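You operate a simulated robot arm through the tools that you are given. There is no shell and no other tool.

You run a simulated robot arm. Do the job below in one go: nothing can be reset, and whatever is moved stays where it is left.

## Task
Light the funnel end of the bench and brush the wood chips off.
Fine: put the scrubbing brush back; afterwards swing the lamp head to the middle and switch it off. Set down upright: scrubbing brush. What is to be rubbed or washed off counts as gone when no trace of it is left.

Only the result counts: the job must be done as asked and must still hold three seconds after the hand-in. Knocking over, shifting, dropping, spilling or breaking anything else fails it.

## Robot
A 6-joint arm with a two-finger gripper, fixed in place. Base frame: the origin is on the floor under the middle of its stand, x ahead of it, y to its left, z up. Units: mm, degrees, N and s.
It reaches about 1572 mm from its shoulder. Its first joint turns from -166.0 to 166.0 degrees. Payload 2.45 kg.
Tool frame: the origin (TCP) lies between the finger pads and is the grasp point; the fingertips stand 20 mm ahead of it; z points along the fingers, y is the line along which they close. The gripper opens to 140 mm; its body begins 168 mm behind the TCP.
Orientation is that of the tool frame in the base frame, as a unit quaternion [w, x, y, z]. With the fingers straight down and closing along the base's y, the tool's x points along the base's -x, its y along +y and its z along -z.

## Interface
- The arm moves only by the tool nudge_tool. Its argument "series" is one flat list of numbers, 7 for each row, row after row: the closure, from 0 (fully open) to 1 (shut), then the shift along the base's x, y, z in mm, then the turn, a rotation vector about the base's x, y, z in degrees. In form: [jaw, tx, ty, tz, wx, wy, wz, jaw, tx, ty, tz, wx, wy, wz, ...]. A call has 1 to 20 rows; each row is the pose to reach, as a shift and turn from the pose commanded when the call began. Each row takes 0.2 s and may step no farther than 50 mm and 8.6 degrees from the row before; otherwise, or with a gripper value out of range, the whole call is refused. Where a pose cannot be reached the arm comes as near as it can. A force on the tool above 50 N (or 10 N above the force at the start of the call, whichever is more), or a blocked arm, ends the call early, and 0.2 s more pass. The fingers move at their own pace (about 45 mm/s each) and stop on an object; they squeeze with about 35 N. The grip force told is the motor's: it shows also when the fingers shut on nothing. Time passes only in rows, and 0.2 s behind the last, so rows that repeat a pose let the fingers close. The reply holds the time, the measured pose of the TCP, the force on the tool along the base axes, the opening and the grip force, in the units named above and with some noise, with the torque about the TCP (base axes, N m) and any sound that the robot's microphone picked up.
- Cameras (640 x 400 px; columns grow to the right, rows downward): "scene" is fixed at [220.1, 507, 1699.3]; the picture's right is [-0.72, -0.69, 0.00], its down [-0.37, 0.39, -0.84] and it looks along [0.59, -0.61, -0.54] (base axes); focal length 336 px, centre (320, 200). "wrist" rides on the gripper at [78, 11, -209] in the tool frame; the picture's right is [-0.14, 0.99, 0.00], its down [-0.92, -0.13, -0.37] and it looks along [-0.36, -0.05, 0.93] (tool axes); focal length 280 px, centre (320, 200). There is no depth. A picture from a camera that has moved, and an enlarged one, comes with that camera's place and axes in the base frame and with its lens. The place of the scene camera against the robot may be out by one fixed shift of up to 12 mm in any direction.
- grab_frame(camera): a new picture of that camera. The clock stands still meanwhile.
- inspect(camera, box): a new picture of the part [left, top, right, bottom] of that camera's present view, enlarged. The clock stands still meanwhile.
- finish_job(): hands the job in; it is judged then, once.

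Nothing tells you positions but the pictures and the camera data. Unless the task says otherwise, let go and move clear before handing in.

The tools are called as a command line: name --argument value ..., lists and objects as JSON in quotes. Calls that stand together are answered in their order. nudge_tool: Moves the arm, as the interface text tells. Its arguments: {"type":"object","properties":{"series":{"type":"array","items":{"type":"number"}}},"required":["series"]} The other tools are called the same way: grab_frame (camera) takes a picture; inspect (camera, box) takes an enlarged picture of a part of a camera's view; finish_job () hands the job in.

At the start:

```text
clock: 0.0
position: [546.8, -147.5, 1471.7]
tool_rot: [0.001, -0.001, 1.0, -0.001]
contact_force: [0.6, -0.6, -0.5]
moment: [0.03, 0.01, 0.0]
grip_width: 140.1
grasp_force: 0.0
```

scene: 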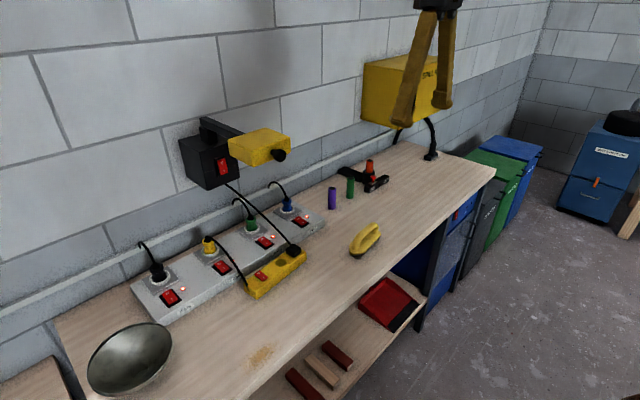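
wrist: 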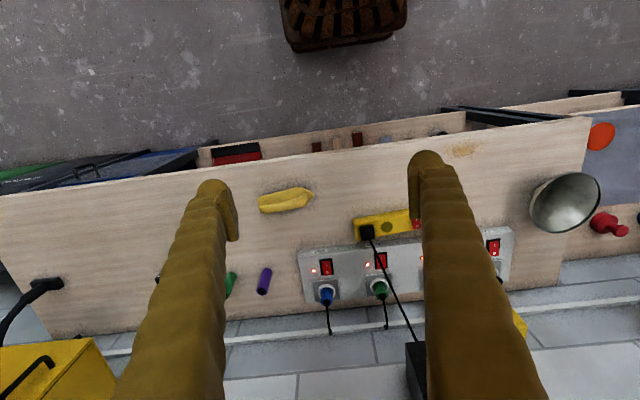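

I see a workbench along a wall with a lamp (black box with red switch and a yellow head), plugs in sockets, a yellow scrubbing brush, a funnel/bowl and a patch of wood chips near it. I'll look closer before moving.

inspect --camera "scene" --box '[160, 100, 320, 200]'

inspect --camera "scene" --box '[60, 200, 380, 400]'

inspect --camera "scene" --box '[300, 130, 500, 280]'

inspect --camera "wrist" --box '[220, 120, 640, 380]'

```text
4.00 times, centred on (240, 150) of scene
camera zoom: at [220.1, 507.0, 1699.3], right [-0.72, -0.69, 0.0], down [-0.37, 0.39, -0.84], along [0.59, -0.61, -0.54], focal length 1345 px, centre (640, 400)
```

zoom: 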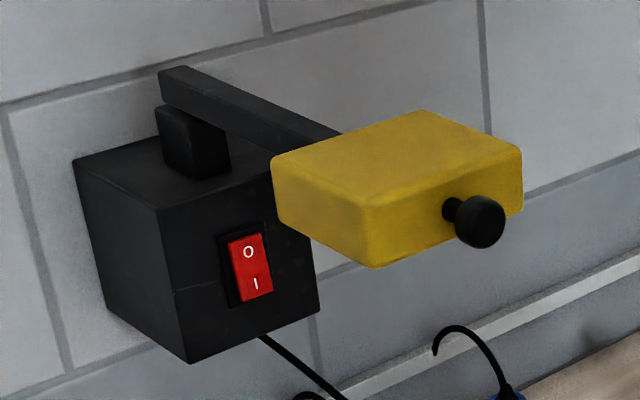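

```text
2.00 times, centred on (220, 300) of scene
camera zoom: at [220.1, 507.0, 1699.3], right [-0.72, -0.69, 0.0], down [-0.37, 0.39, -0.84], along [0.59, -0.61, -0.54], focal length 672 px, centre (520, 0)
```

zoom: 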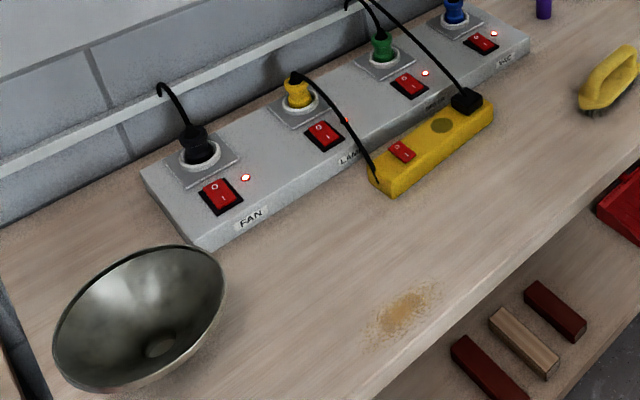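

```text
2.67 times, centred on (400, 205) of scene
camera zoom: at [220.1, 507.0, 1699.3], right [-0.72, -0.69, 0.0], down [-0.37, 0.39, -0.84], along [0.59, -0.61, -0.54], focal length 896 px, centre (107, 187)
```

zoom: 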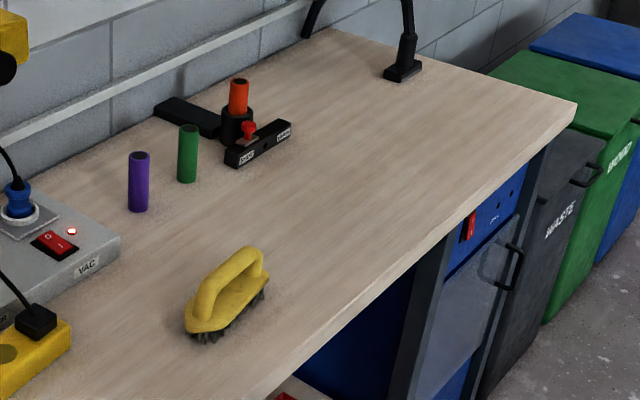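

```text
1.52 times, centred on (430, 250) of wrist
camera zoom: at [467.0, -135.9, 1682.0], right [0.14, 0.99, 0.0], down [0.92, -0.13, 0.37], along [0.37, -0.05, -0.93], focal length 427 px, centre (152, 124)
```

zoom: 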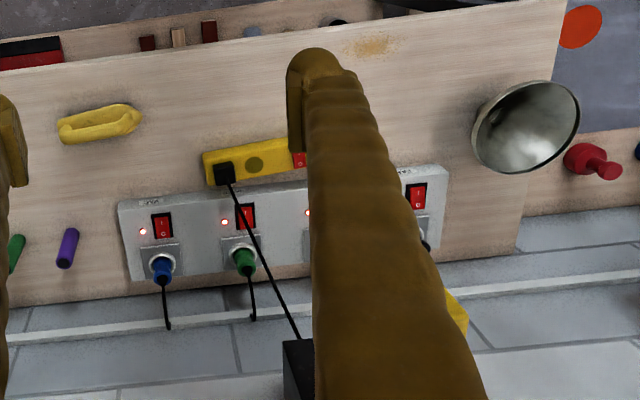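

The bench top seems to be near z≈905, with chips near (683, 240) and the brush near (743, -262). I'll zoom into the sockets, labels and switches to see how the lamp is powered.

inspect --camera "scene" --box '[130, 235, 230, 320]'

inspect --camera "scene" --box '[220, 180, 330, 300]'

inspect --camera "scene" --box '[330, 210, 400, 270]'

inspect --camera "scene" --box '[220, 330, 300, 390]'

inspect --camera "scene" --box '[330, 150, 400, 200]'

```text
4.71 times, centred on (180, 278) of scene
camera zoom: at [220.1, 507.0, 1699.3], right [-0.72, -0.69, 0.0], down [-0.37, 0.39, -0.84], along [0.59, -0.61, -0.54], focal length 1582 px, centre (979, -165)
```

zoom: 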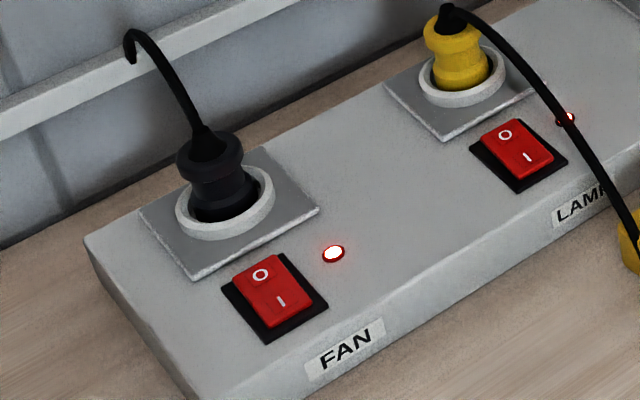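

```text
3.33 times, centred on (275, 240) of scene
camera zoom: at [220.1, 507.0, 1699.3], right [-0.72, -0.69, 0.0], down [-0.37, 0.39, -0.84], along [0.59, -0.61, -0.54], focal length 1120 px, centre (470, 67)
```

zoom: 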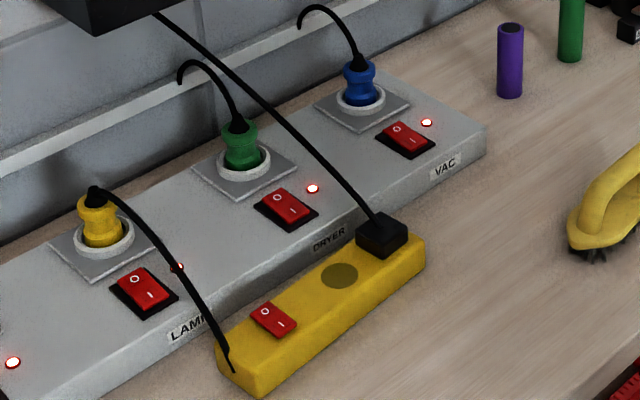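

```text
6.67 times, centred on (365, 240) of scene
camera zoom: at [220.1, 507.0, 1699.3], right [-0.72, -0.69, 0.0], down [-0.37, 0.39, -0.84], along [0.59, -0.61, -0.54], focal length 2241 px, centre (20, -67)
```

zoom: 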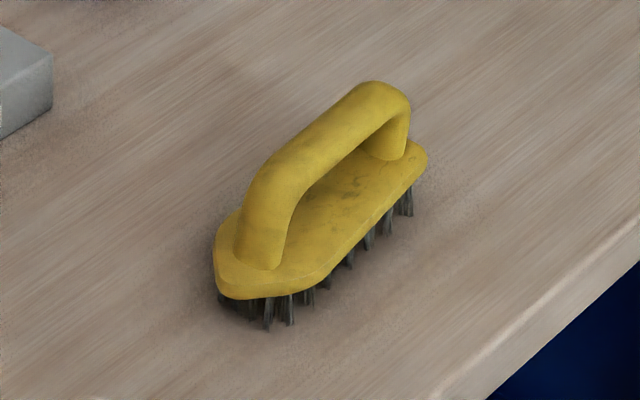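

```text
6.67 times, centred on (260, 360) of scene
camera zoom: at [220.1, 507.0, 1699.3], right [-0.72, -0.69, 0.0], down [-0.37, 0.39, -0.84], along [0.59, -0.61, -0.54], focal length 2241 px, centre (720, -867)
```

zoom: 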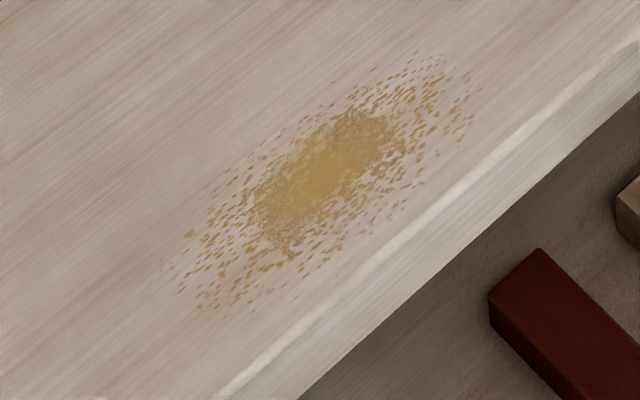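

```text
8.00 times, centred on (365, 175) of scene
camera zoom: at [220.1, 507.0, 1699.3], right [-0.72, -0.69, 0.0], down [-0.37, 0.39, -0.84], along [0.59, -0.61, -0.54], focal length 2689 px, centre (-40, 400)
```

zoom: 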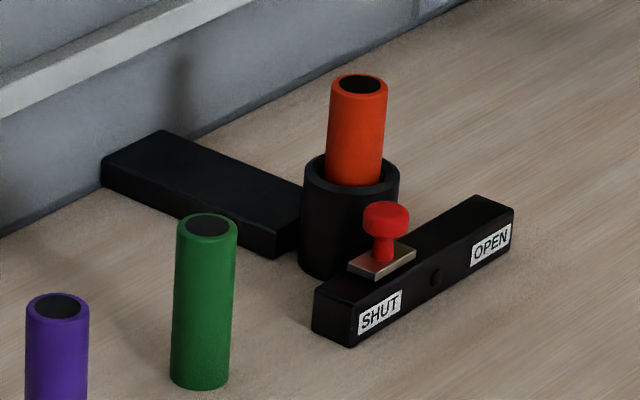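

The lamp chain looks to be: LAMP socket → yellow plug → yellow extension strip → black plug → wall lamp with its own rocker. I'll tilt the wrist camera toward the wall to view the lamp and switches from the front.

nudge_tool --series '[0, 0, 33, 0, 0, -8.3, 0, 0, 0, 66, 0, 0, -16.6, 0, 0, 0, 100, 0, 0, -24.9, 0, 0, 0, 133, 0, 0, -33.2, 0, 0, 0, 166, 0, 0, -41.5, 0, 0, 0, 200, 0, 0, -49.8, 0]'

grab_frame --camera "wrist"

grab_frame --camera "scene"

```text
clock: 0.8
position: [635.0, -58.6, 1367.0]
tool_rot: [0.12, 0.0, 0.993, 0.011]
contact_force: [0.0, -0.2, -0.3]
moment: [0.03, 0.02, 0.0]
grip_width: 140.0
grasp_force: 0.1
stopped in row 4: the arm was blocked; the commanded pose is now the measured one
```

```text
taken
camera wrist: at [508.3, -52.3, 1552.7], right [0.13, 0.99, 0.05], down [0.81, -0.14, 0.57], along [0.58, -0.03, -0.82], focal length 280 px, centre (320, 200)
```

wrist: 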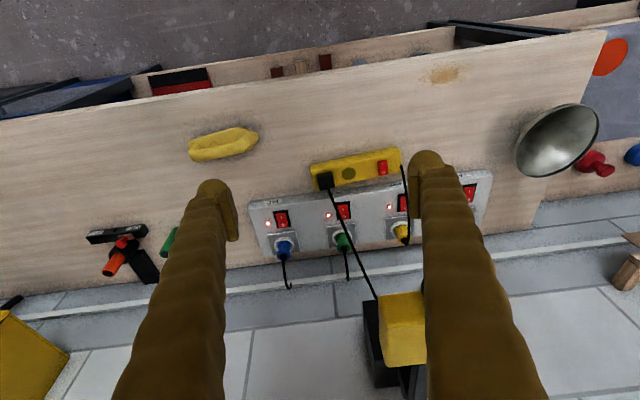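

```text
taken
```

scene: 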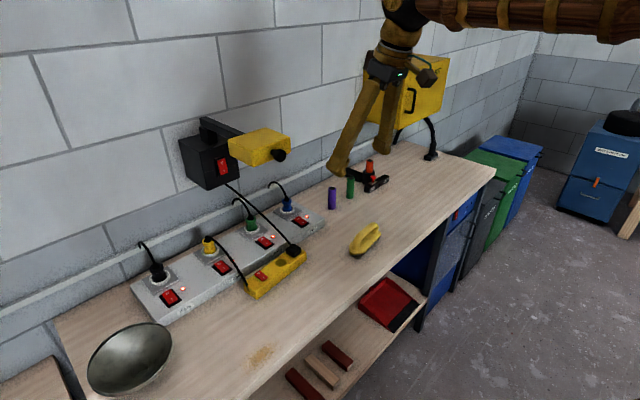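

The arm was blocked short of the tilt, and it now sits near (635, -59, 1367), clear of everything. The lamp head seems to be near (900, 24, 1340) with its box on the wall around (1160, 44, 1215). I'll try a slower tilt while moving a bit outward and up.

nudge_tool --series '[0, 0, -15, 15, 0, -3, 0, 0, 0, -30, 30, 0, -6, 0, 0, 0, -45, 45, 0, -9, 0, 0, 0, -60, 60, 0, -12, 0, 0, 0, -75, 75, 0, -15, 0]'

grab_frame --camera "wrist"

```text
clock: 2.2
position: [676.0, -147.3, 1385.7]
tool_rot: [0.208, 0.003, 0.978, 0.025]
contact_force: [0.1, -0.5, -0.8]
moment: [0.0, 0.02, -0.01]
grip_width: 139.9
grasp_force: 0.1
stopped in row 5: the arm was blocked; the commanded pose is now the measured one
```

```text
taken
camera wrist: at [517.2, -145.6, 1545.1], right [0.12, 0.99, 0.1], down [0.69, -0.16, 0.7], along [0.71, -0.01, -0.7], focal length 280 px, centre (320, 200)
```

wrist: 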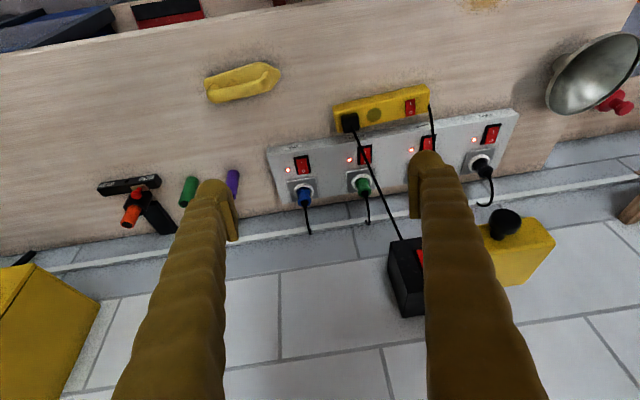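

Tilting works better farther out. The lamp head and its black knob are now in view at the right; I'll step outward and to the left, then tilt more.

nudge_tool --series '[0, 30, -20, 10, 0, 0, 0, 0, 60, -40, 20, 0, 0, 0, 0, 90, -60, 30, 0, 0, 0, 0, 120, -80, 40, 0, 0, 0, 0, 120, -80, 40, 0, -4, 0, 0, 120, -80, 40, 0, -8, 0, 0, 120, -80, 40, 0, -12, 0]'

grab_frame --camera "wrist"

```text
clock: 3.8
position: [792.8, -227.4, 1428.8]
tool_rot: [0.311, -0.001, 0.95, 0.024]
contact_force: [0.5, -0.3, 0.0]
moment: [0.02, -0.04, -0.02]
grip_width: 139.8
grasp_force: 0.1
```

```text
taken
camera wrist: at [604.4, -224.5, 1552.2], right [0.1, 0.99, 0.13], down [0.52, -0.16, 0.84], along [0.85, -0.01, -0.53], focal length 280 px, centre (320, 200)
```

wrist: 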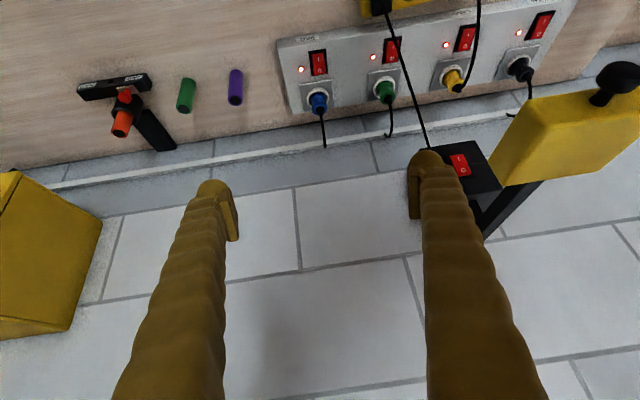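

Now the lamp is in view (the picture is upside down). I'll zoom in on the lamp box, head and socket LEDs.

inspect --camera "wrist" --box '[420, 40, 640, 260]'

inspect --camera "wrist" --box '[280, 0, 600, 130]'

```text
1.82 times, centred on (530, 150) of wrist
camera zoom: at [604.4, -224.5, 1552.2], right [0.1, 0.99, 0.13], down [0.52, -0.16, 0.84], along [0.85, -0.01, -0.53], focal length 510 px, centre (-62, 291)
```

zoom: 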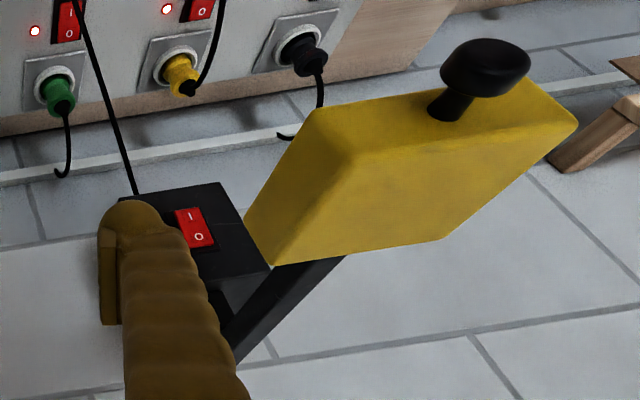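

```text
2.00 times, centred on (440, 65) of wrist
camera zoom: at [604.4, -224.5, 1552.2], right [0.1, 0.99, 0.13], down [0.52, -0.16, 0.84], along [0.85, -0.01, -0.53], focal length 561 px, centre (80, 470)
```

zoom: 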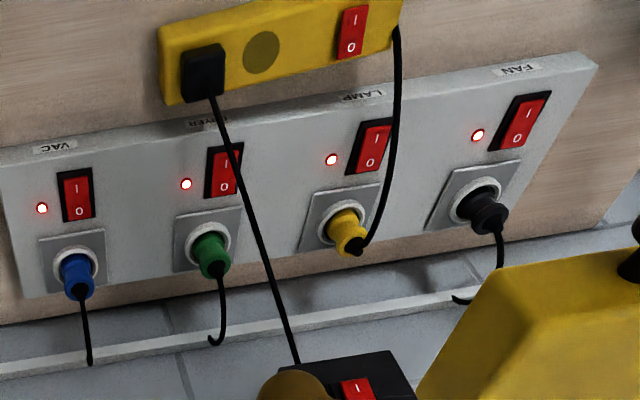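

All four socket LEDs glow; the strip's rocker and the lamp's rocker have no LED. I'll shut the fingers and move a bit closer to read the rocker tilt and lamp geometry.

nudge_tool --series '[1, 15, 15, 0, 0, -4, 0, 1, 30, 30, 0, 0, -8, 0, 1, 45, 45, 0, 0, -12, 0, 1, 60, 45, 0, 0, -16, 0, 1, 60, 45, 0, 0, -20, 0, 1, 60, 45, 0, 0, -20, 0, 1, 60, 45, 0, 0, -20, 0, 1, 60, 45, 0, 0, -20, 0]'

grab_frame --camera "wrist"

grab_frame --camera "scene"

```text
clock: 5.6
position: [852.1, -182.6, 1427.5]
tool_rot: [0.472, -0.004, 0.881, 0.024]
contact_force: [0.7, 0.0, -0.3]
moment: [0.0, 0.03, 0.01]
grip_width: 0.3
grasp_force: 15.5
```

```text
taken
camera wrist: at [633.6, -179.7, 1480.3], right [0.05, 0.99, 0.15], down [0.21, -0.16, 0.97], along [0.98, -0.01, -0.21], focal length 280 px, centre (320, 200)
```

wrist: 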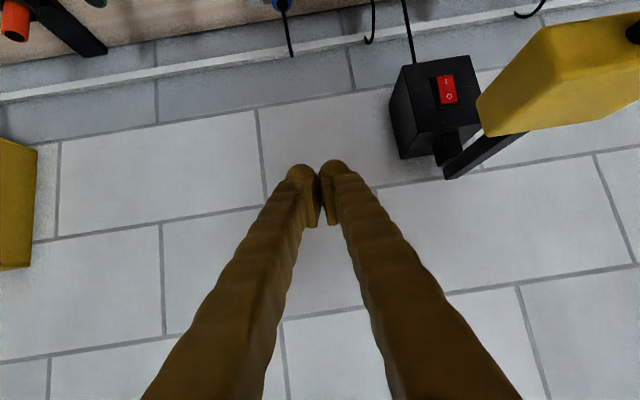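

```text
taken
```

scene: 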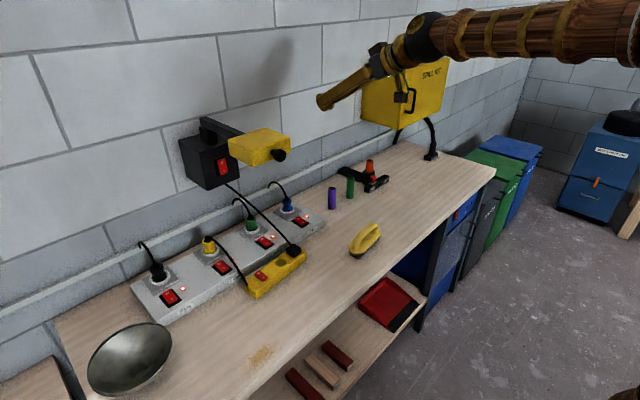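

inspect --camera "wrist" --box '[380, 0, 640, 190]'

inspect --camera "wrist" --box '[420, 60, 480, 110]'

inspect --camera "scene" --box '[205, 145, 245, 185]'

inspect --camera "scene" --box '[245, 265, 285, 295]'

inspect --camera "scene" --box '[200, 245, 250, 280]'

```text
2.11 times, centred on (510, 95) of wrist
camera zoom: at [633.6, -179.7, 1480.3], right [0.05, 0.99, 0.15], down [0.21, -0.16, 0.97], along [0.98, -0.01, -0.21], focal length 590 px, centre (-80, 421)
```

zoom: 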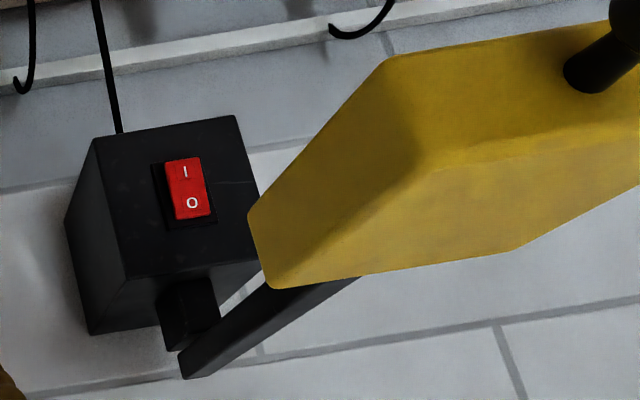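

```text
8.00 times, centred on (450, 85) of wrist
camera zoom: at [633.6, -179.7, 1480.3], right [0.05, 0.99, 0.15], down [0.21, -0.16, 0.97], along [0.98, -0.01, -0.21], focal length 2243 px, centre (-720, 1120)
```

zoom: 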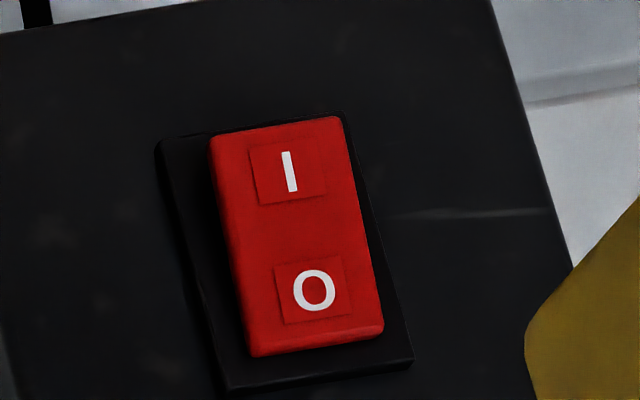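

```text
10.00 times, centred on (225, 165) of scene
camera zoom: at [220.1, 507.0, 1699.3], right [-0.72, -0.69, 0.0], down [-0.37, 0.39, -0.84], along [0.59, -0.61, -0.54], focal length 3362 px, centre (1270, 550)
```

zoom: 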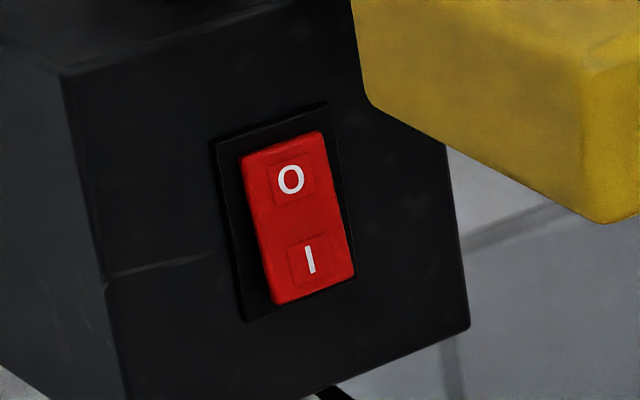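

```text
13.33 times, centred on (265, 280) of scene
camera zoom: at [220.1, 507.0, 1699.3], right [-0.72, -0.69, 0.0], down [-0.37, 0.39, -0.84], along [0.59, -0.61, -0.54], focal length 4482 px, centre (1053, -867)
```

zoom: 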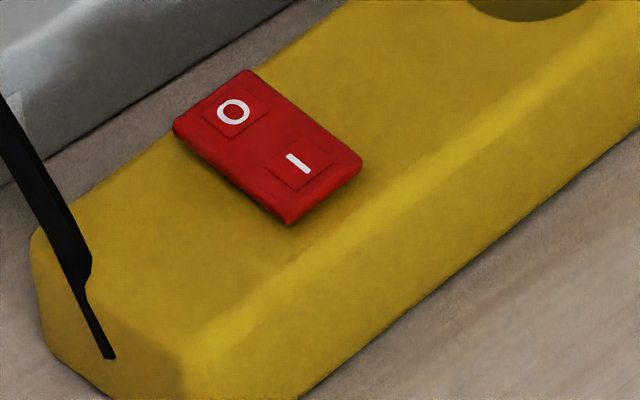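

```text
11.43 times, centred on (225, 262) of scene
camera zoom: at [220.1, 507.0, 1699.3], right [-0.72, -0.69, 0.0], down [-0.37, 0.39, -0.84], along [0.59, -0.61, -0.54], focal length 3842 px, centre (1406, -514)
```

zoom: 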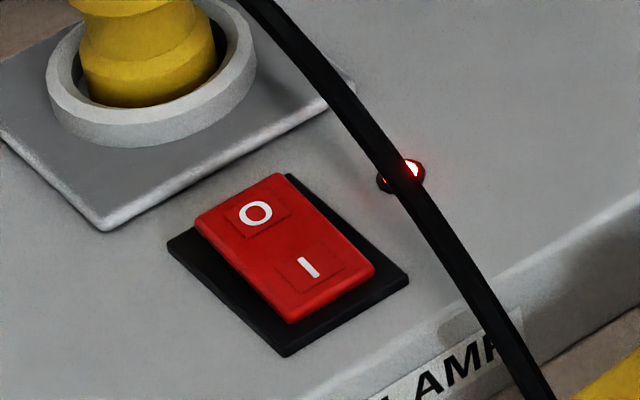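

The lamp arm currently points straight out: pivot about (1110, 51), head x 813–913, y −4…106, z 1343–1384, knob about (785, 51, 1363), rocker about (1062, 54, 1238) with I at the bottom. I'll go back to a vertical tool and hover in front of the knob to grip it from above.

nudge_tool --series '[1, -20, 0, 10, -0.4, 7, 0, 1, -40, 5, 20, -0.8, 14, -0.1, 1, -60, 10, 30, -1.2, 21, -0.2, 1, -80, 15, 40, -1.5, 28, -0.3, 0.5, -100, 20, 50, -1.9, 35, -0.4, 0.3, -110, 25, 60, -2.2, 42, -0.4, 0, -115, 30, 70, -2.6, 49, -0.5, 0, -120, 35, 80, -2.9, 56.4, -0.5, 0, -120, 35, 80, -2.9, 56.4, -0.5]'

grab_frame --camera "wrist"

```text
clock: 7.6
position: [732.5, -147.4, 1510.3]
tool_rot: [-0.001, 0.0, 1.0, 0.0]
contact_force: [0.7, -0.5, 0.4]
moment: [0.03, 0.02, 0.01]
grip_width: 103.0
grasp_force: 0.1
```

```text
taken
camera wrist: at [653.5, -135.4, 1719.4], right [0.14, 0.99, 0.0], down [0.92, -0.13, 0.37], along [0.36, -0.05, -0.93], focal length 280 px, centre (320, 200)
```

wrist: 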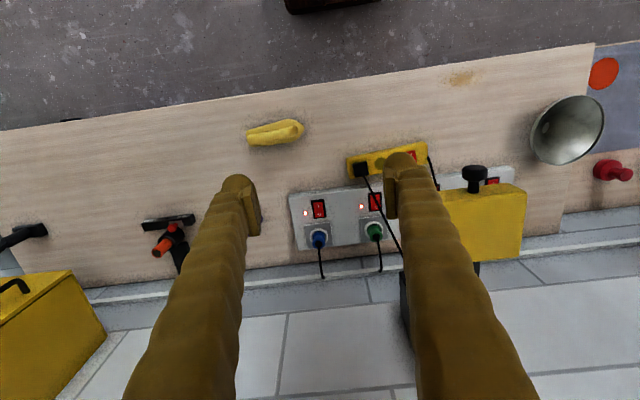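

The knob checks out at about (783, 52, 1363). I'll move above it with fingers open, then go down to straddle it.

nudge_tool --series '[0, 12, 45, 0, 0, 0, 0, 0, 25, 90, 0, 0, 0, 0, 0, 37, 135, 0, 0, 0, 0, 0, 50, 170, 0, 0, 0, 0, 0, 50, 199, 0, 0, 0, 0, 0, 50, 199, -40, 0, 0, 0, 0, 50, 199, -70, 0, 0, 0]'

grab_frame --camera "wrist"

grab_frame --camera "scene"

```text
clock: 9.2
position: [782.1, 51.3, 1438.2]
tool_rot: [0.0, 0.0, 1.0, -0.001]
contact_force: [-1.5, -0.5, -0.4]
moment: [0.02, -0.03, 0.01]
grip_width: 140.1
grasp_force: 0.1
```

```text
taken
camera wrist: at [702.6, 63.1, 1649.0], right [0.14, 0.99, 0.0], down [0.92, -0.13, 0.37], along [0.36, -0.05, -0.93], focal length 280 px, centre (320, 200)
```

wrist: 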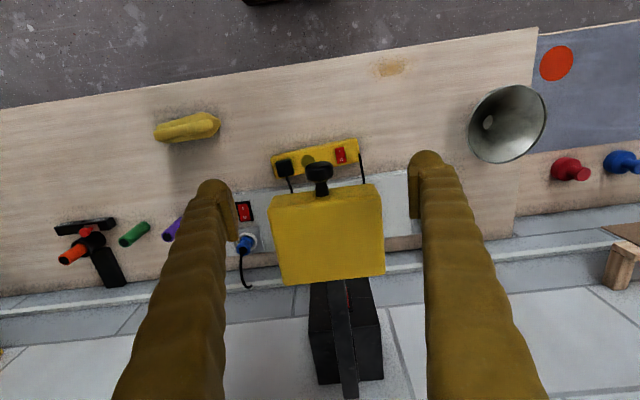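

```text
taken
```

scene: 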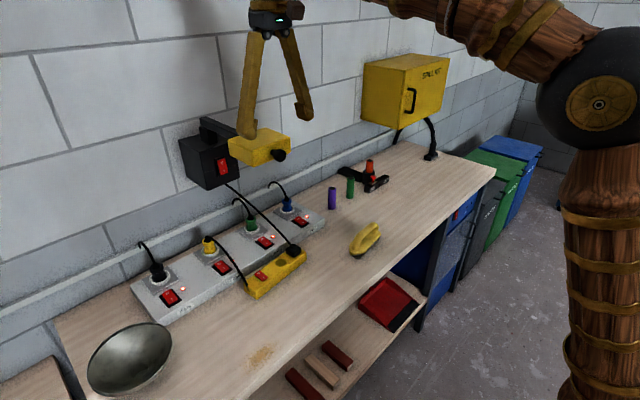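

The fingers straddle the knob nicely (knob centre about x 782). I'll descend 75 mm and close on it.

nudge_tool --series '[0, 0.5, 0, -40, 0, 0, 0, 0, 0.5, 0, -75, 0, 0, 0, 0.6, 0.5, 0, -75, 0, 0, 0, 0.9, 0.5, 0, -75, 0, 0, 0, 0.9, 0.5, 0, -75, 0, 0, 0, 0.9, 0.5, 0, -75, 0, 0, 0, 0.9, 0.5, 0, -75, 0, 0, 0, 0.9, 0.5, 0, -75, 0, 0, 0, 0.9, 0.5, 0, -75, 0, 0, 0]'

grab_frame --camera "wrist"

inspect --camera "scene" --box '[180, 80, 340, 200]'

```text
clock: 11.2
position: [783.4, 51.6, 1363.4]
tool_rot: [0.0, 0.0, 1.0, -0.001]
contact_force: [-0.2, -0.1, -0.3]
moment: [0.03, 0.02, 0.02]
grip_width: 26.4
grasp_force: 21.6
```

```text
taken
camera wrist: at [703.1, 62.8, 1573.3], right [0.14, 0.99, 0.0], down [0.92, -0.13, 0.37], along [0.36, -0.05, -0.93], focal length 280 px, centre (320, 200)
```

wrist: 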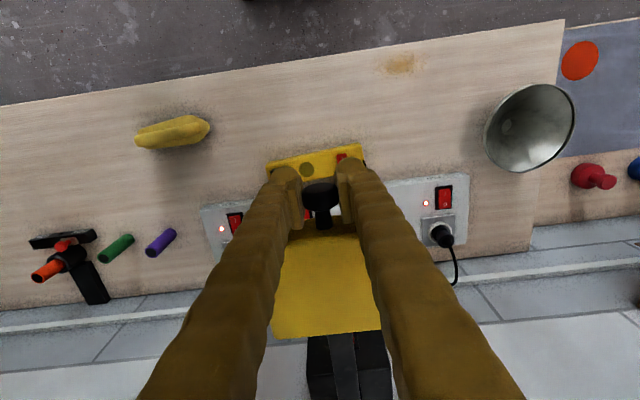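

```text
3.33 times, centred on (260, 140) of scene
camera zoom: at [220.1, 507.0, 1699.3], right [-0.72, -0.69, 0.0], down [-0.37, 0.39, -0.84], along [0.59, -0.61, -0.54], focal length 1120 px, centre (520, 400)
```

zoom: 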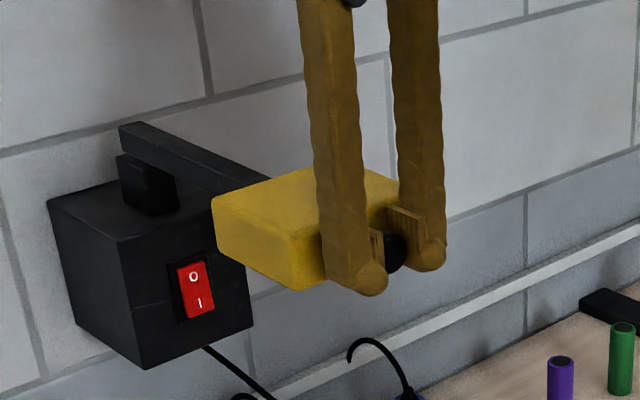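

The knob is gripped (26 mm). I'll swing the head a few degrees toward the funnel side (+y) about the pivot, with matching yaw, and check the forces.

nudge_tool --series '[1, 0.2, 11.4, 0, 0, 0, -2, 1, 0.8, 22.8, 0, 0, 0, -4, 1, 1.8, 34.2, 0, 0, 0, -6, 1, 3.2, 45.5, 0, 0, 0, -8, 1, 5.0, 56.8, 0, 0, 0, -10, 1, 5.0, 56.8, 0, 0, 0, -10]'

inspect --camera "scene" --box '[180, 80, 340, 200]'

```text
clock: 12.6
position: [787.6, 107.6, 1361.7]
tool_rot: [0.0, 0.087, 0.996, 0.0]
contact_force: [-11.3, 2.1, -23.9]
moment: [0.01, 0.18, -0.02]
grip_width: 25.5
grasp_force: 45.1
```

```text
3.33 times, centred on (260, 140) of scene
camera zoom: at [220.1, 507.0, 1699.3], right [-0.72, -0.69, 0.0], down [-0.37, 0.39, -0.84], along [0.59, -0.61, -0.54], focal length 1120 px, centre (520, 400)
```

zoom: 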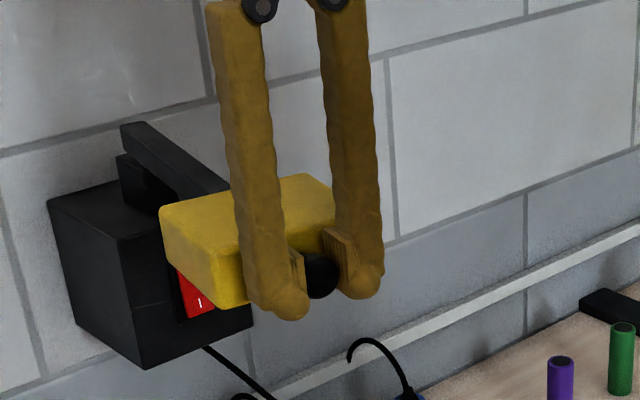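

The head swings smoothly with the knob. I'll ease off the small vertical preload and continue to about 30°.

nudge_tool --series '[1, 3.7, 22.3, -2, 0, 0, -4, 1, 10, 44.3, -2, 0, 0, -8, 1, 17.8, 65.7, -2, 0, 0, -12, 1, 27.1, 86.6, -2, 0, 0, -16, 1, 37.8, 106.7, -2, 0, 0, -20, 1, 37.8, 106.7, -2, 0, 0, -20]'

grab_frame --camera "wrist"

grab_frame --camera "scene"

```text
clock: 14.0
position: [824.8, 214.4, 1363.5]
tool_rot: [0.0, 0.259, 0.966, -0.001]
contact_force: [5.7, -2.7, 21.9]
moment: [-0.21, -0.39, 0.02]
grip_width: 25.5
grasp_force: 44.6
```

```text
taken
camera wrist: at [762.0, 263.8, 1572.8], right [0.61, 0.79, 0.0], down [0.73, -0.57, 0.37], along [0.29, -0.23, -0.93], focal length 280 px, centre (320, 200)
```

wrist: 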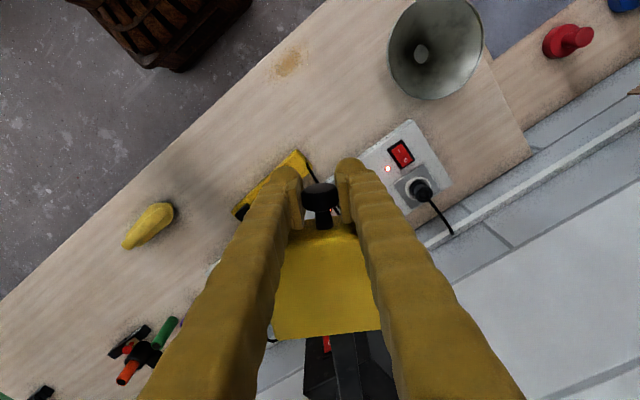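

```text
taken
```

scene: 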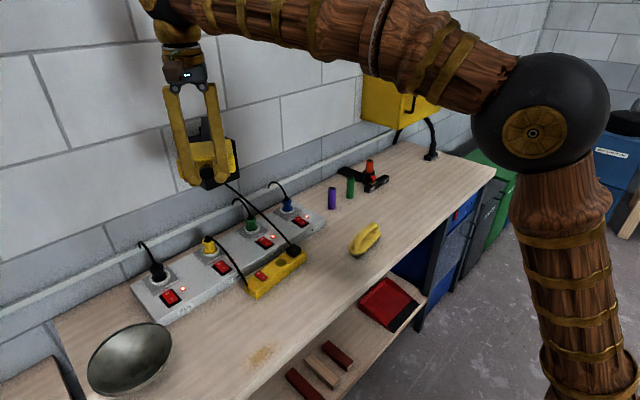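

At 30° now, moving freely; the head is coming around toward the funnel side. I'll continue to about 50° carefully.

nudge_tool --series '[1, 12.1, 19.4, 1, 0, 0, -4, 1, 25.5, 37.8, 1, 0, 0, -8, 1, 40.2, 55.3, 1, 0, 0, -12, 1, 56, 71.7, 1, 0, 0, -16, 1, 73, 87, 1, 0, 0, -20, 1, 73, 87, 1, 0, 0, -20]'

grab_frame --camera "wrist"

grab_frame --camera "scene"

```text
clock: 15.4
position: [898.3, 303.1, 1363.2]
tool_rot: [-0.001, 0.422, 0.906, -0.002]
contact_force: [-16.2, 19.2, -7.1]
moment: [0.13, 0.12, -0.06]
grip_width: 25.7
grasp_force: 45.1
```

```text
taken
camera wrist: at [855.9, 370.4, 1572.6], right [0.85, 0.53, 0.0], down [0.5, -0.79, 0.37], along [0.19, -0.31, -0.93], focal length 280 px, centre (320, 200)
```

wrist: 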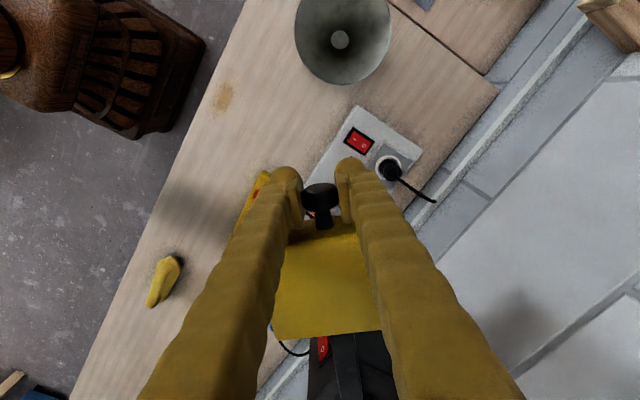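

```text
taken
```

scene: 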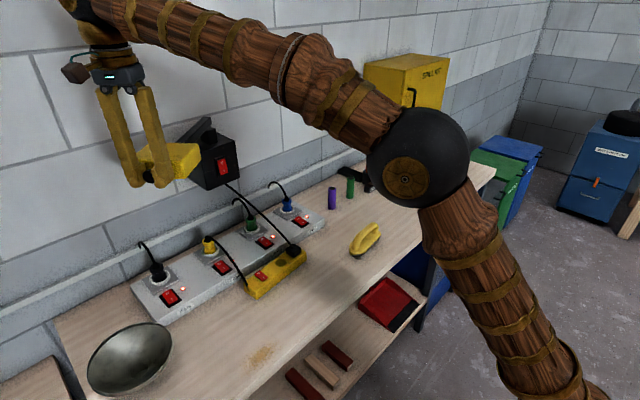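

The head is now about 50° toward the funnel side and clear of the rocker. I'll release the knob, lift away, and check that the head stays.

nudge_tool --series '[1, -0.6, 0.8, 0, 0, 0, 0, 0.4, -0.6, 0.8, 0, 0, 0, 0, 0.4, -0.6, 0.8, 0, 0, 0, 0, 0.4, -0.6, 0.8, 0, 0, 0, 0, 0.4, -0.6, 0.8, 0, 0, 0, 0, 0.4, -0.6, 0.8, 40, 0, 0, 0, 0.4, -0.6, 0.8, 80, 0, 0, 0, 0.4, -0.6, 0.8, 120, 0, 0, 0]'

grab_frame --camera "wrist"

grab_frame --camera "scene"

```text
clock: 17.2
position: [881.2, 296.0, 1449.3]
tool_rot: [0.002, 0.422, 0.907, 0.002]
contact_force: [0.8, -1.6, -0.2]
moment: [0.02, 0.0, 0.02]
grip_width: 84.1
grasp_force: 0.1
out of reach, approached as far as the arm can: row 7, 8
```

```text
taken
camera wrist: at [836.3, 363.3, 1658.7], right [0.85, 0.53, 0.01], down [0.49, -0.79, 0.37], along [0.2, -0.31, -0.93], focal length 280 px, centre (320, 200)
```

wrist: 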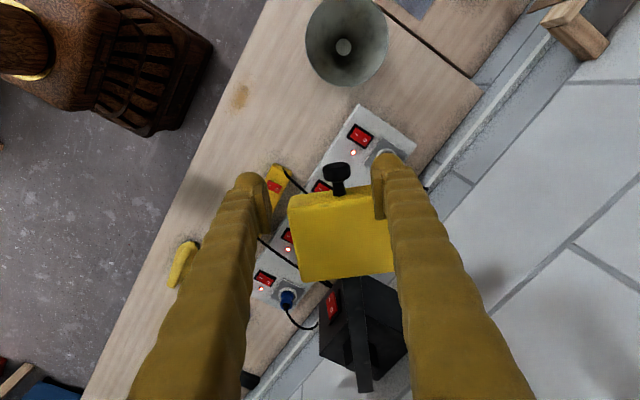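

```text
taken
```

scene: 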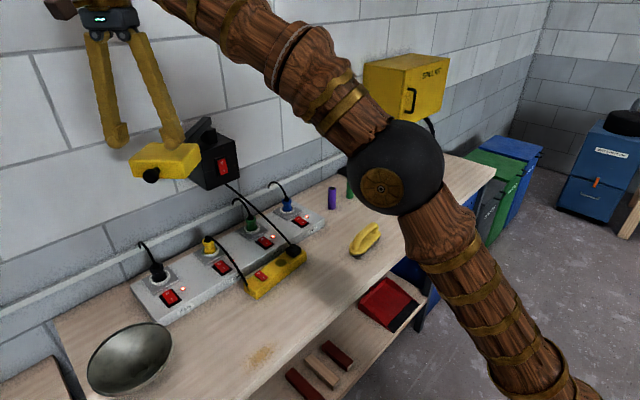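

The head stays at ~50°. Now I'll back off and bring the tool to face forward over the middle, closing the fingers for pressing the rocker.

nudge_tool --series '[0.5, -20, 0, -20, 0, 0, 0, 0.7, -40, -10, -40, 0, 0, 8, 1, -60, -50, -50, 0, 0, 16, 1, -80, -90, -50, 0, 0, 24, 1, -100, -130, -50, 0, 0, 32, 1, -115, -170, -50, 0, 0, 40, 1, -120, -210, -50, 0, 0, 48, 1, -120, -245, -50, 0, 0, 50, 1, -120, -245, -50, 0, 0, 50]'

grab_frame --camera "scene"

```text
clock: 19.2
position: [760.4, 51.2, 1399.2]
tool_rot: [0.0, -0.001, 1.0, -0.001]
contact_force: [-0.4, 0.2, -0.1]
moment: [-0.02, 0.01, 0.01]
grip_width: 0.1
grasp_force: 29.5
```

```text
taken
```

scene: 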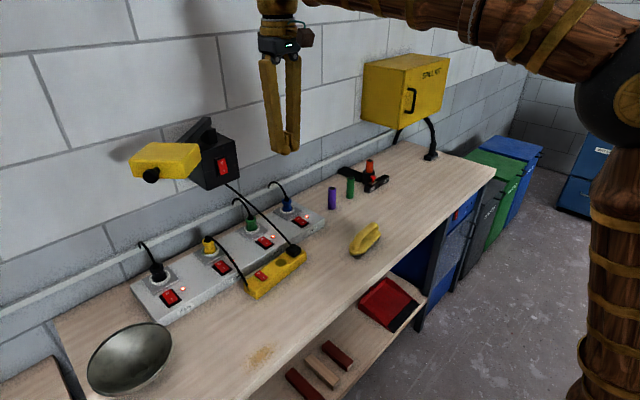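

The lamp head holds at its funnel-side position. Next I'll tilt the tool ~50° forward and bring the closed fingertips in front of the lamp's rocker.

nudge_tool --series '[1, 30, 0, -15, 0, -7.2, 0, 1, 60, 0, -30, 0, -14.4, 0, 1, 90, 0, -45, 0, -21.6, 0, 1, 120, 0, -60, 0, -28.8, 0, 1, 150, 0, -75, 0, -36, 0, 1, 175, 0, -90, 0, -43.2, 0, 1, 200, 0, -109, 0, -50, 0, 1, 200, 0, -109, 0, -50, 0]'

grab_frame --camera "wrist"

grab_frame --camera "scene"

```text
clock: 21.0
position: [960.6, 50.5, 1290.3]
tool_rot: [0.423, 0.0, 0.906, -0.001]
contact_force: [-0.2, 1.5, 0.5]
moment: [0.02, 0.0, 0.01]
grip_width: 0.4
grasp_force: 29.3
```

```text
taken
camera wrist: at [748.7, 62.8, 1365.8], right [0.09, 0.99, 0.1], down [0.31, -0.13, 0.94], along [0.95, -0.05, -0.32], focal length 280 px, centre (320, 200)
```

wrist: 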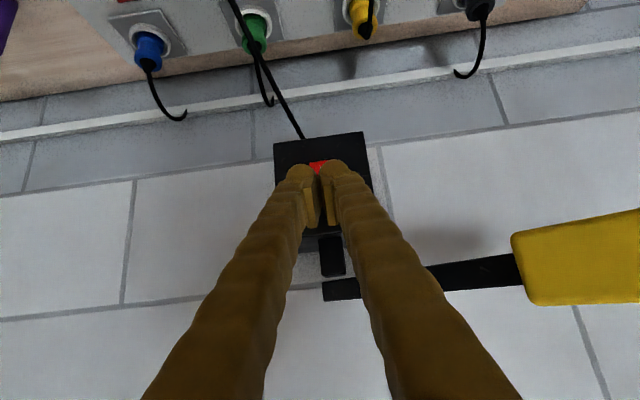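

```text
taken
```

scene: 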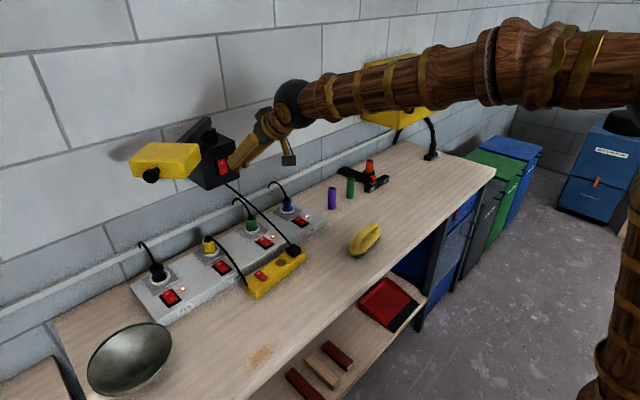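

inspect --camera "wrist" --box '[260, 120, 390, 240]'

inspect --camera "scene" --box '[190, 125, 270, 200]'

```text
3.33 times, centred on (325, 180) of wrist
camera zoom: at [748.7, 62.8, 1365.8], right [0.09, 0.99, 0.1], down [0.31, -0.13, 0.94], along [0.95, -0.05, -0.32], focal length 935 px, centre (303, 267)
```

zoom: 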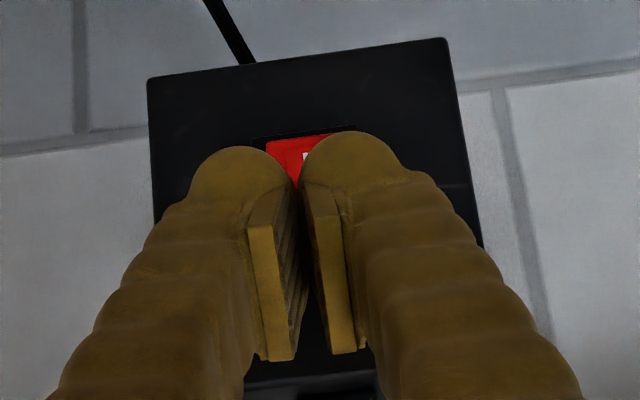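

```text
5.33 times, centred on (230, 162) of scene
camera zoom: at [220.1, 507.0, 1699.3], right [-0.72, -0.69, 0.0], down [-0.37, 0.39, -0.84], along [0.59, -0.61, -0.54], focal length 1793 px, centre (800, 400)
```

zoom: 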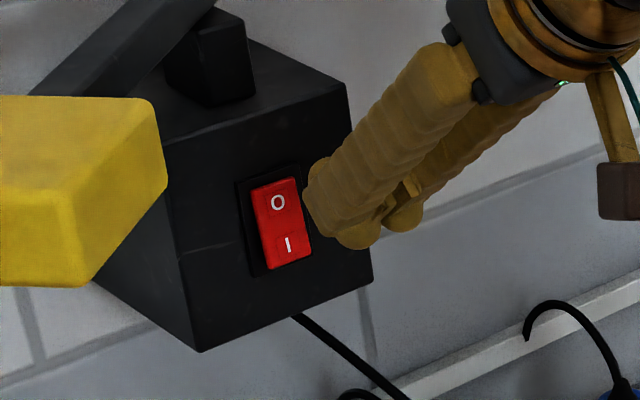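

The fingertips are round, about 28 mm apart in centres, so I'll use one finger (+y side) centred on the I end of the rocker. First line up in front at lower height.

nudge_tool --series '[1, 0, -6, -30, 0, 0, 0, 1, 15, -13.5, -60, 0, 0, 0, 1, 40, -13.5, -67, 0, 0, 0, 1, 60, -13.5, -67, 0, 0, 0]'

inspect --camera "wrist" --box '[240, 100, 400, 240]'

inspect --camera "scene" --box '[190, 125, 270, 200]'

```text
clock: 22.0
position: [1019.6, 37.7, 1224.5]
tool_rot: [0.422, 0.0, 0.907, 0.0]
contact_force: [-0.5, 0.5, -0.3]
moment: [0.01, 0.04, -0.02]
grip_width: 0.0
grasp_force: 28.9
```

```text
2.86 times, centred on (320, 170) of wrist
camera zoom: at [808.7, 49.5, 1299.7], right [0.09, 0.99, 0.1], down [0.31, -0.13, 0.94], along [0.95, -0.05, -0.32], focal length 801 px, centre (320, 286)
```

zoom: 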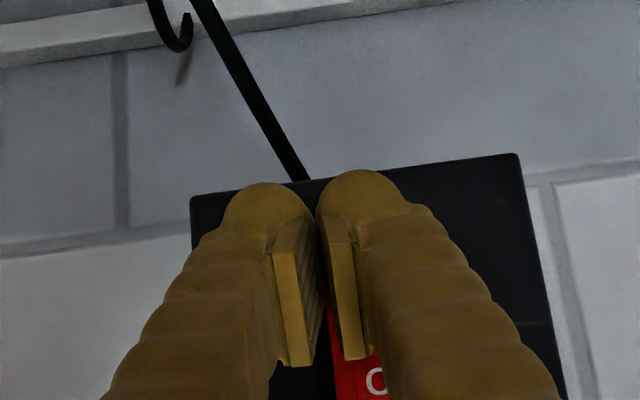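

```text
5.33 times, centred on (230, 162) of scene
camera zoom: at [220.1, 507.0, 1699.3], right [-0.72, -0.69, 0.0], down [-0.37, 0.39, -0.84], along [0.59, -0.61, -0.54], focal length 1793 px, centre (800, 400)
```

zoom: 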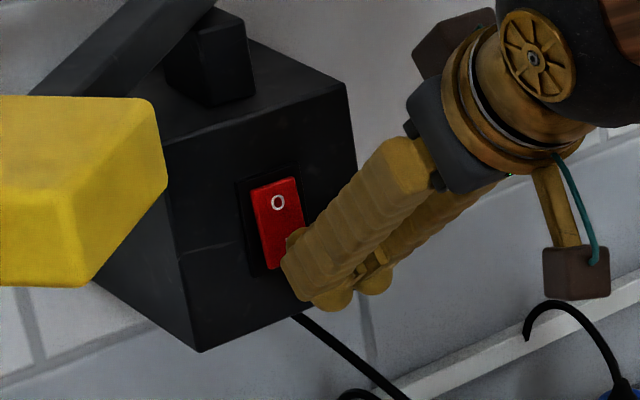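

The +y finger lines up with the I end of the rocker (z about 1220). I'll press forward slowly and watch force and sound.

nudge_tool --series '[1, 8, 0, -3, 0, 0, 0, 1, 16, 0, -4, 0, 0, 0, 1, 20, 0, -4, 0, 0, 0, 1, 24, 0, -4, 0, 0, 0, 1, 28, 0, -4, 0, 0, 0, 1, 32, 0, -4, 0, 0, 0, 1, 35, 0, -4, 0, 0, 0]'

grab_frame --camera "scene"

```text
clock: 22.9
position: [1037.4, 38.9, 1220.5]
tool_rot: [0.421, 0.001, 0.907, -0.002]
contact_force: [-23.7, -0.6, 3.1]
moment: [0.05, -0.17, 0.21]
grip_width: 0.0
grasp_force: 29.7
heard: click
stopped in row 4: the force on the tool passed its limit at 64 N (the readings are from after the stop); the commanded pose is now the measured one
```

```text
taken
```

scene: 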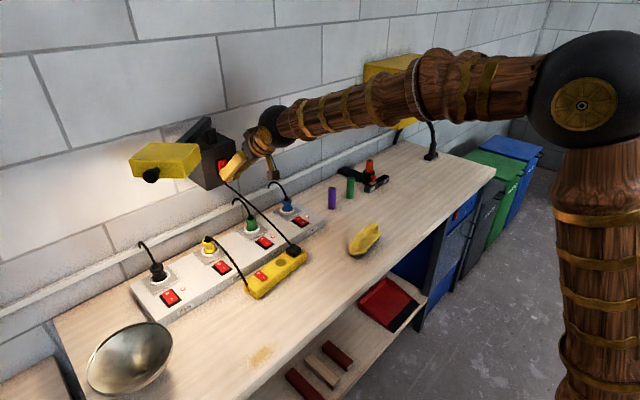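

A click was heard and the lamp is lit, with its light on the funnel half of the bench. I'll retreat and return the tool to vertical, then check the lighting.

nudge_tool --series '[1, -15, 0, 0, 0, 0, 0, 1, -45, 0, 10, 0, 0, 0, 1, -80, -15, 35, 0, 7.2, 0, 1, -115, -30, 60, 0, 14.4, 0, 1, -150, -50, 80, 0, 21.6, 0, 1, -185, -75, 95, 0, 28.8, 0, 1, -215, -100, 105, 0, 36, 0, 1, -245, -130, 110, 0, 43, 0, 1, -270, -160, 115, 0, 49.8, 0, 1, -270, -160, 115, 0, 49.8, 0]'

grab_frame --camera "scene"

grab_frame --camera "wrist"

```text
clock: 25.1
position: [767.7, -121.8, 1332.7]
tool_rot: [-0.001, 0.0, 1.0, -0.001]
contact_force: [0.2, -0.7, 0.4]
moment: [0.0, 0.01, -0.02]
grip_width: 0.0
grasp_force: 29.7
```

```text
taken
```

scene: 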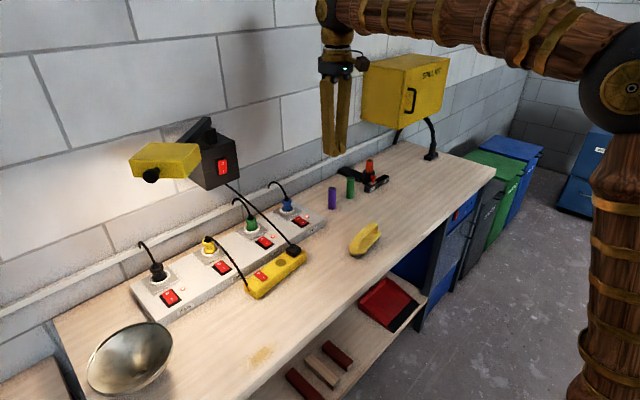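

```text
taken
camera wrist: at [688.5, -111.0, 1542.8], right [0.14, 0.99, 0.0], down [0.92, -0.13, 0.37], along [0.36, -0.05, -0.93], focal length 280 px, centre (320, 200)
```

wrist: 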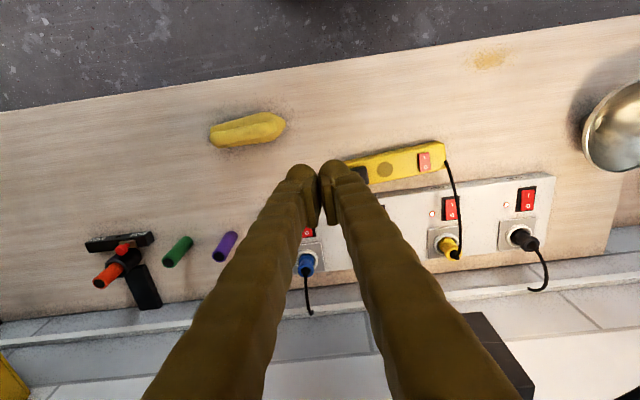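

The light falls on the funnel half. Now the brush: it lies along y at about (747, -272), roughly 165 mm long. I'll hover over it to measure it closely.

nudge_tool --series '[0.8, -15, -40, -30, 0, 0, 0, 0.5, -25, -80, -60, 0, 0, 0, 0.2, -35, -120, -90, 0, 0, 0, 0, -45, -150, -120, 0, 0, 0, 0, -50, -150, -150, 0, 0, 0, 0, -50, -150, -150, 0, 0, 0, 0, -50, -150, -150, 0, 0, 0]'

grab_frame --camera "wrist"

```text
refused: row 1 steps farther than a row can; nothing moved
```

```text
taken
camera wrist: at [688.5, -111.0, 1542.8], right [0.14, 0.99, 0.0], down [0.92, -0.13, 0.37], along [0.36, -0.05, -0.93], focal length 280 px, centre (320, 200)
```

wrist: 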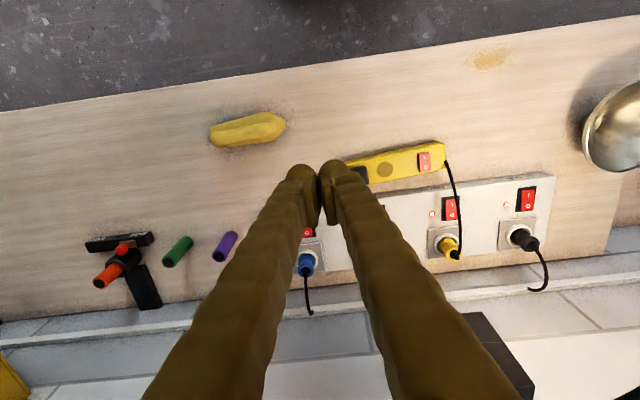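

That step was slightly too long and was refused; I'll repeat it with shorter steps to hover near the brush.

nudge_tool --series '[0.8, -10, -30, -25, 0, 0, 0, 0.5, -18, -60, -50, 0, 0, 0, 0.2, -26, -90, -75, 0, 0, 0, 0, -34, -120, -100, 0, 0, 0, 0, -42, -150, -125, 0, 0, 0, 0, -50, -150, -150, 0, 0, 0, 0, -50, -150, -150, 0, 0, 0]'

grab_frame --camera "wrist"

```text
clock: 26.7
position: [718.8, -271.9, 1183.0]
tool_rot: [0.0, 0.001, 1.0, 0.001]
contact_force: [-0.2, 0.2, 0.9]
moment: [0.02, -0.02, 0.01]
grip_width: 137.7
grasp_force: 0.1
```

```text
taken
camera wrist: at [639.4, -259.9, 1393.1], right [0.14, 0.99, 0.0], down [0.92, -0.13, 0.37], along [0.36, -0.05, -0.93], focal length 280 px, centre (320, 200)
```

wrist: 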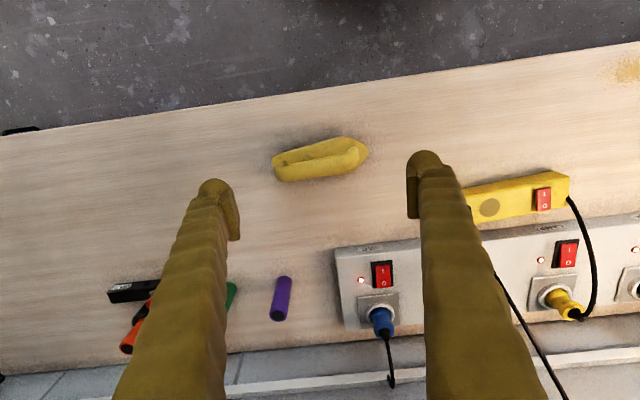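

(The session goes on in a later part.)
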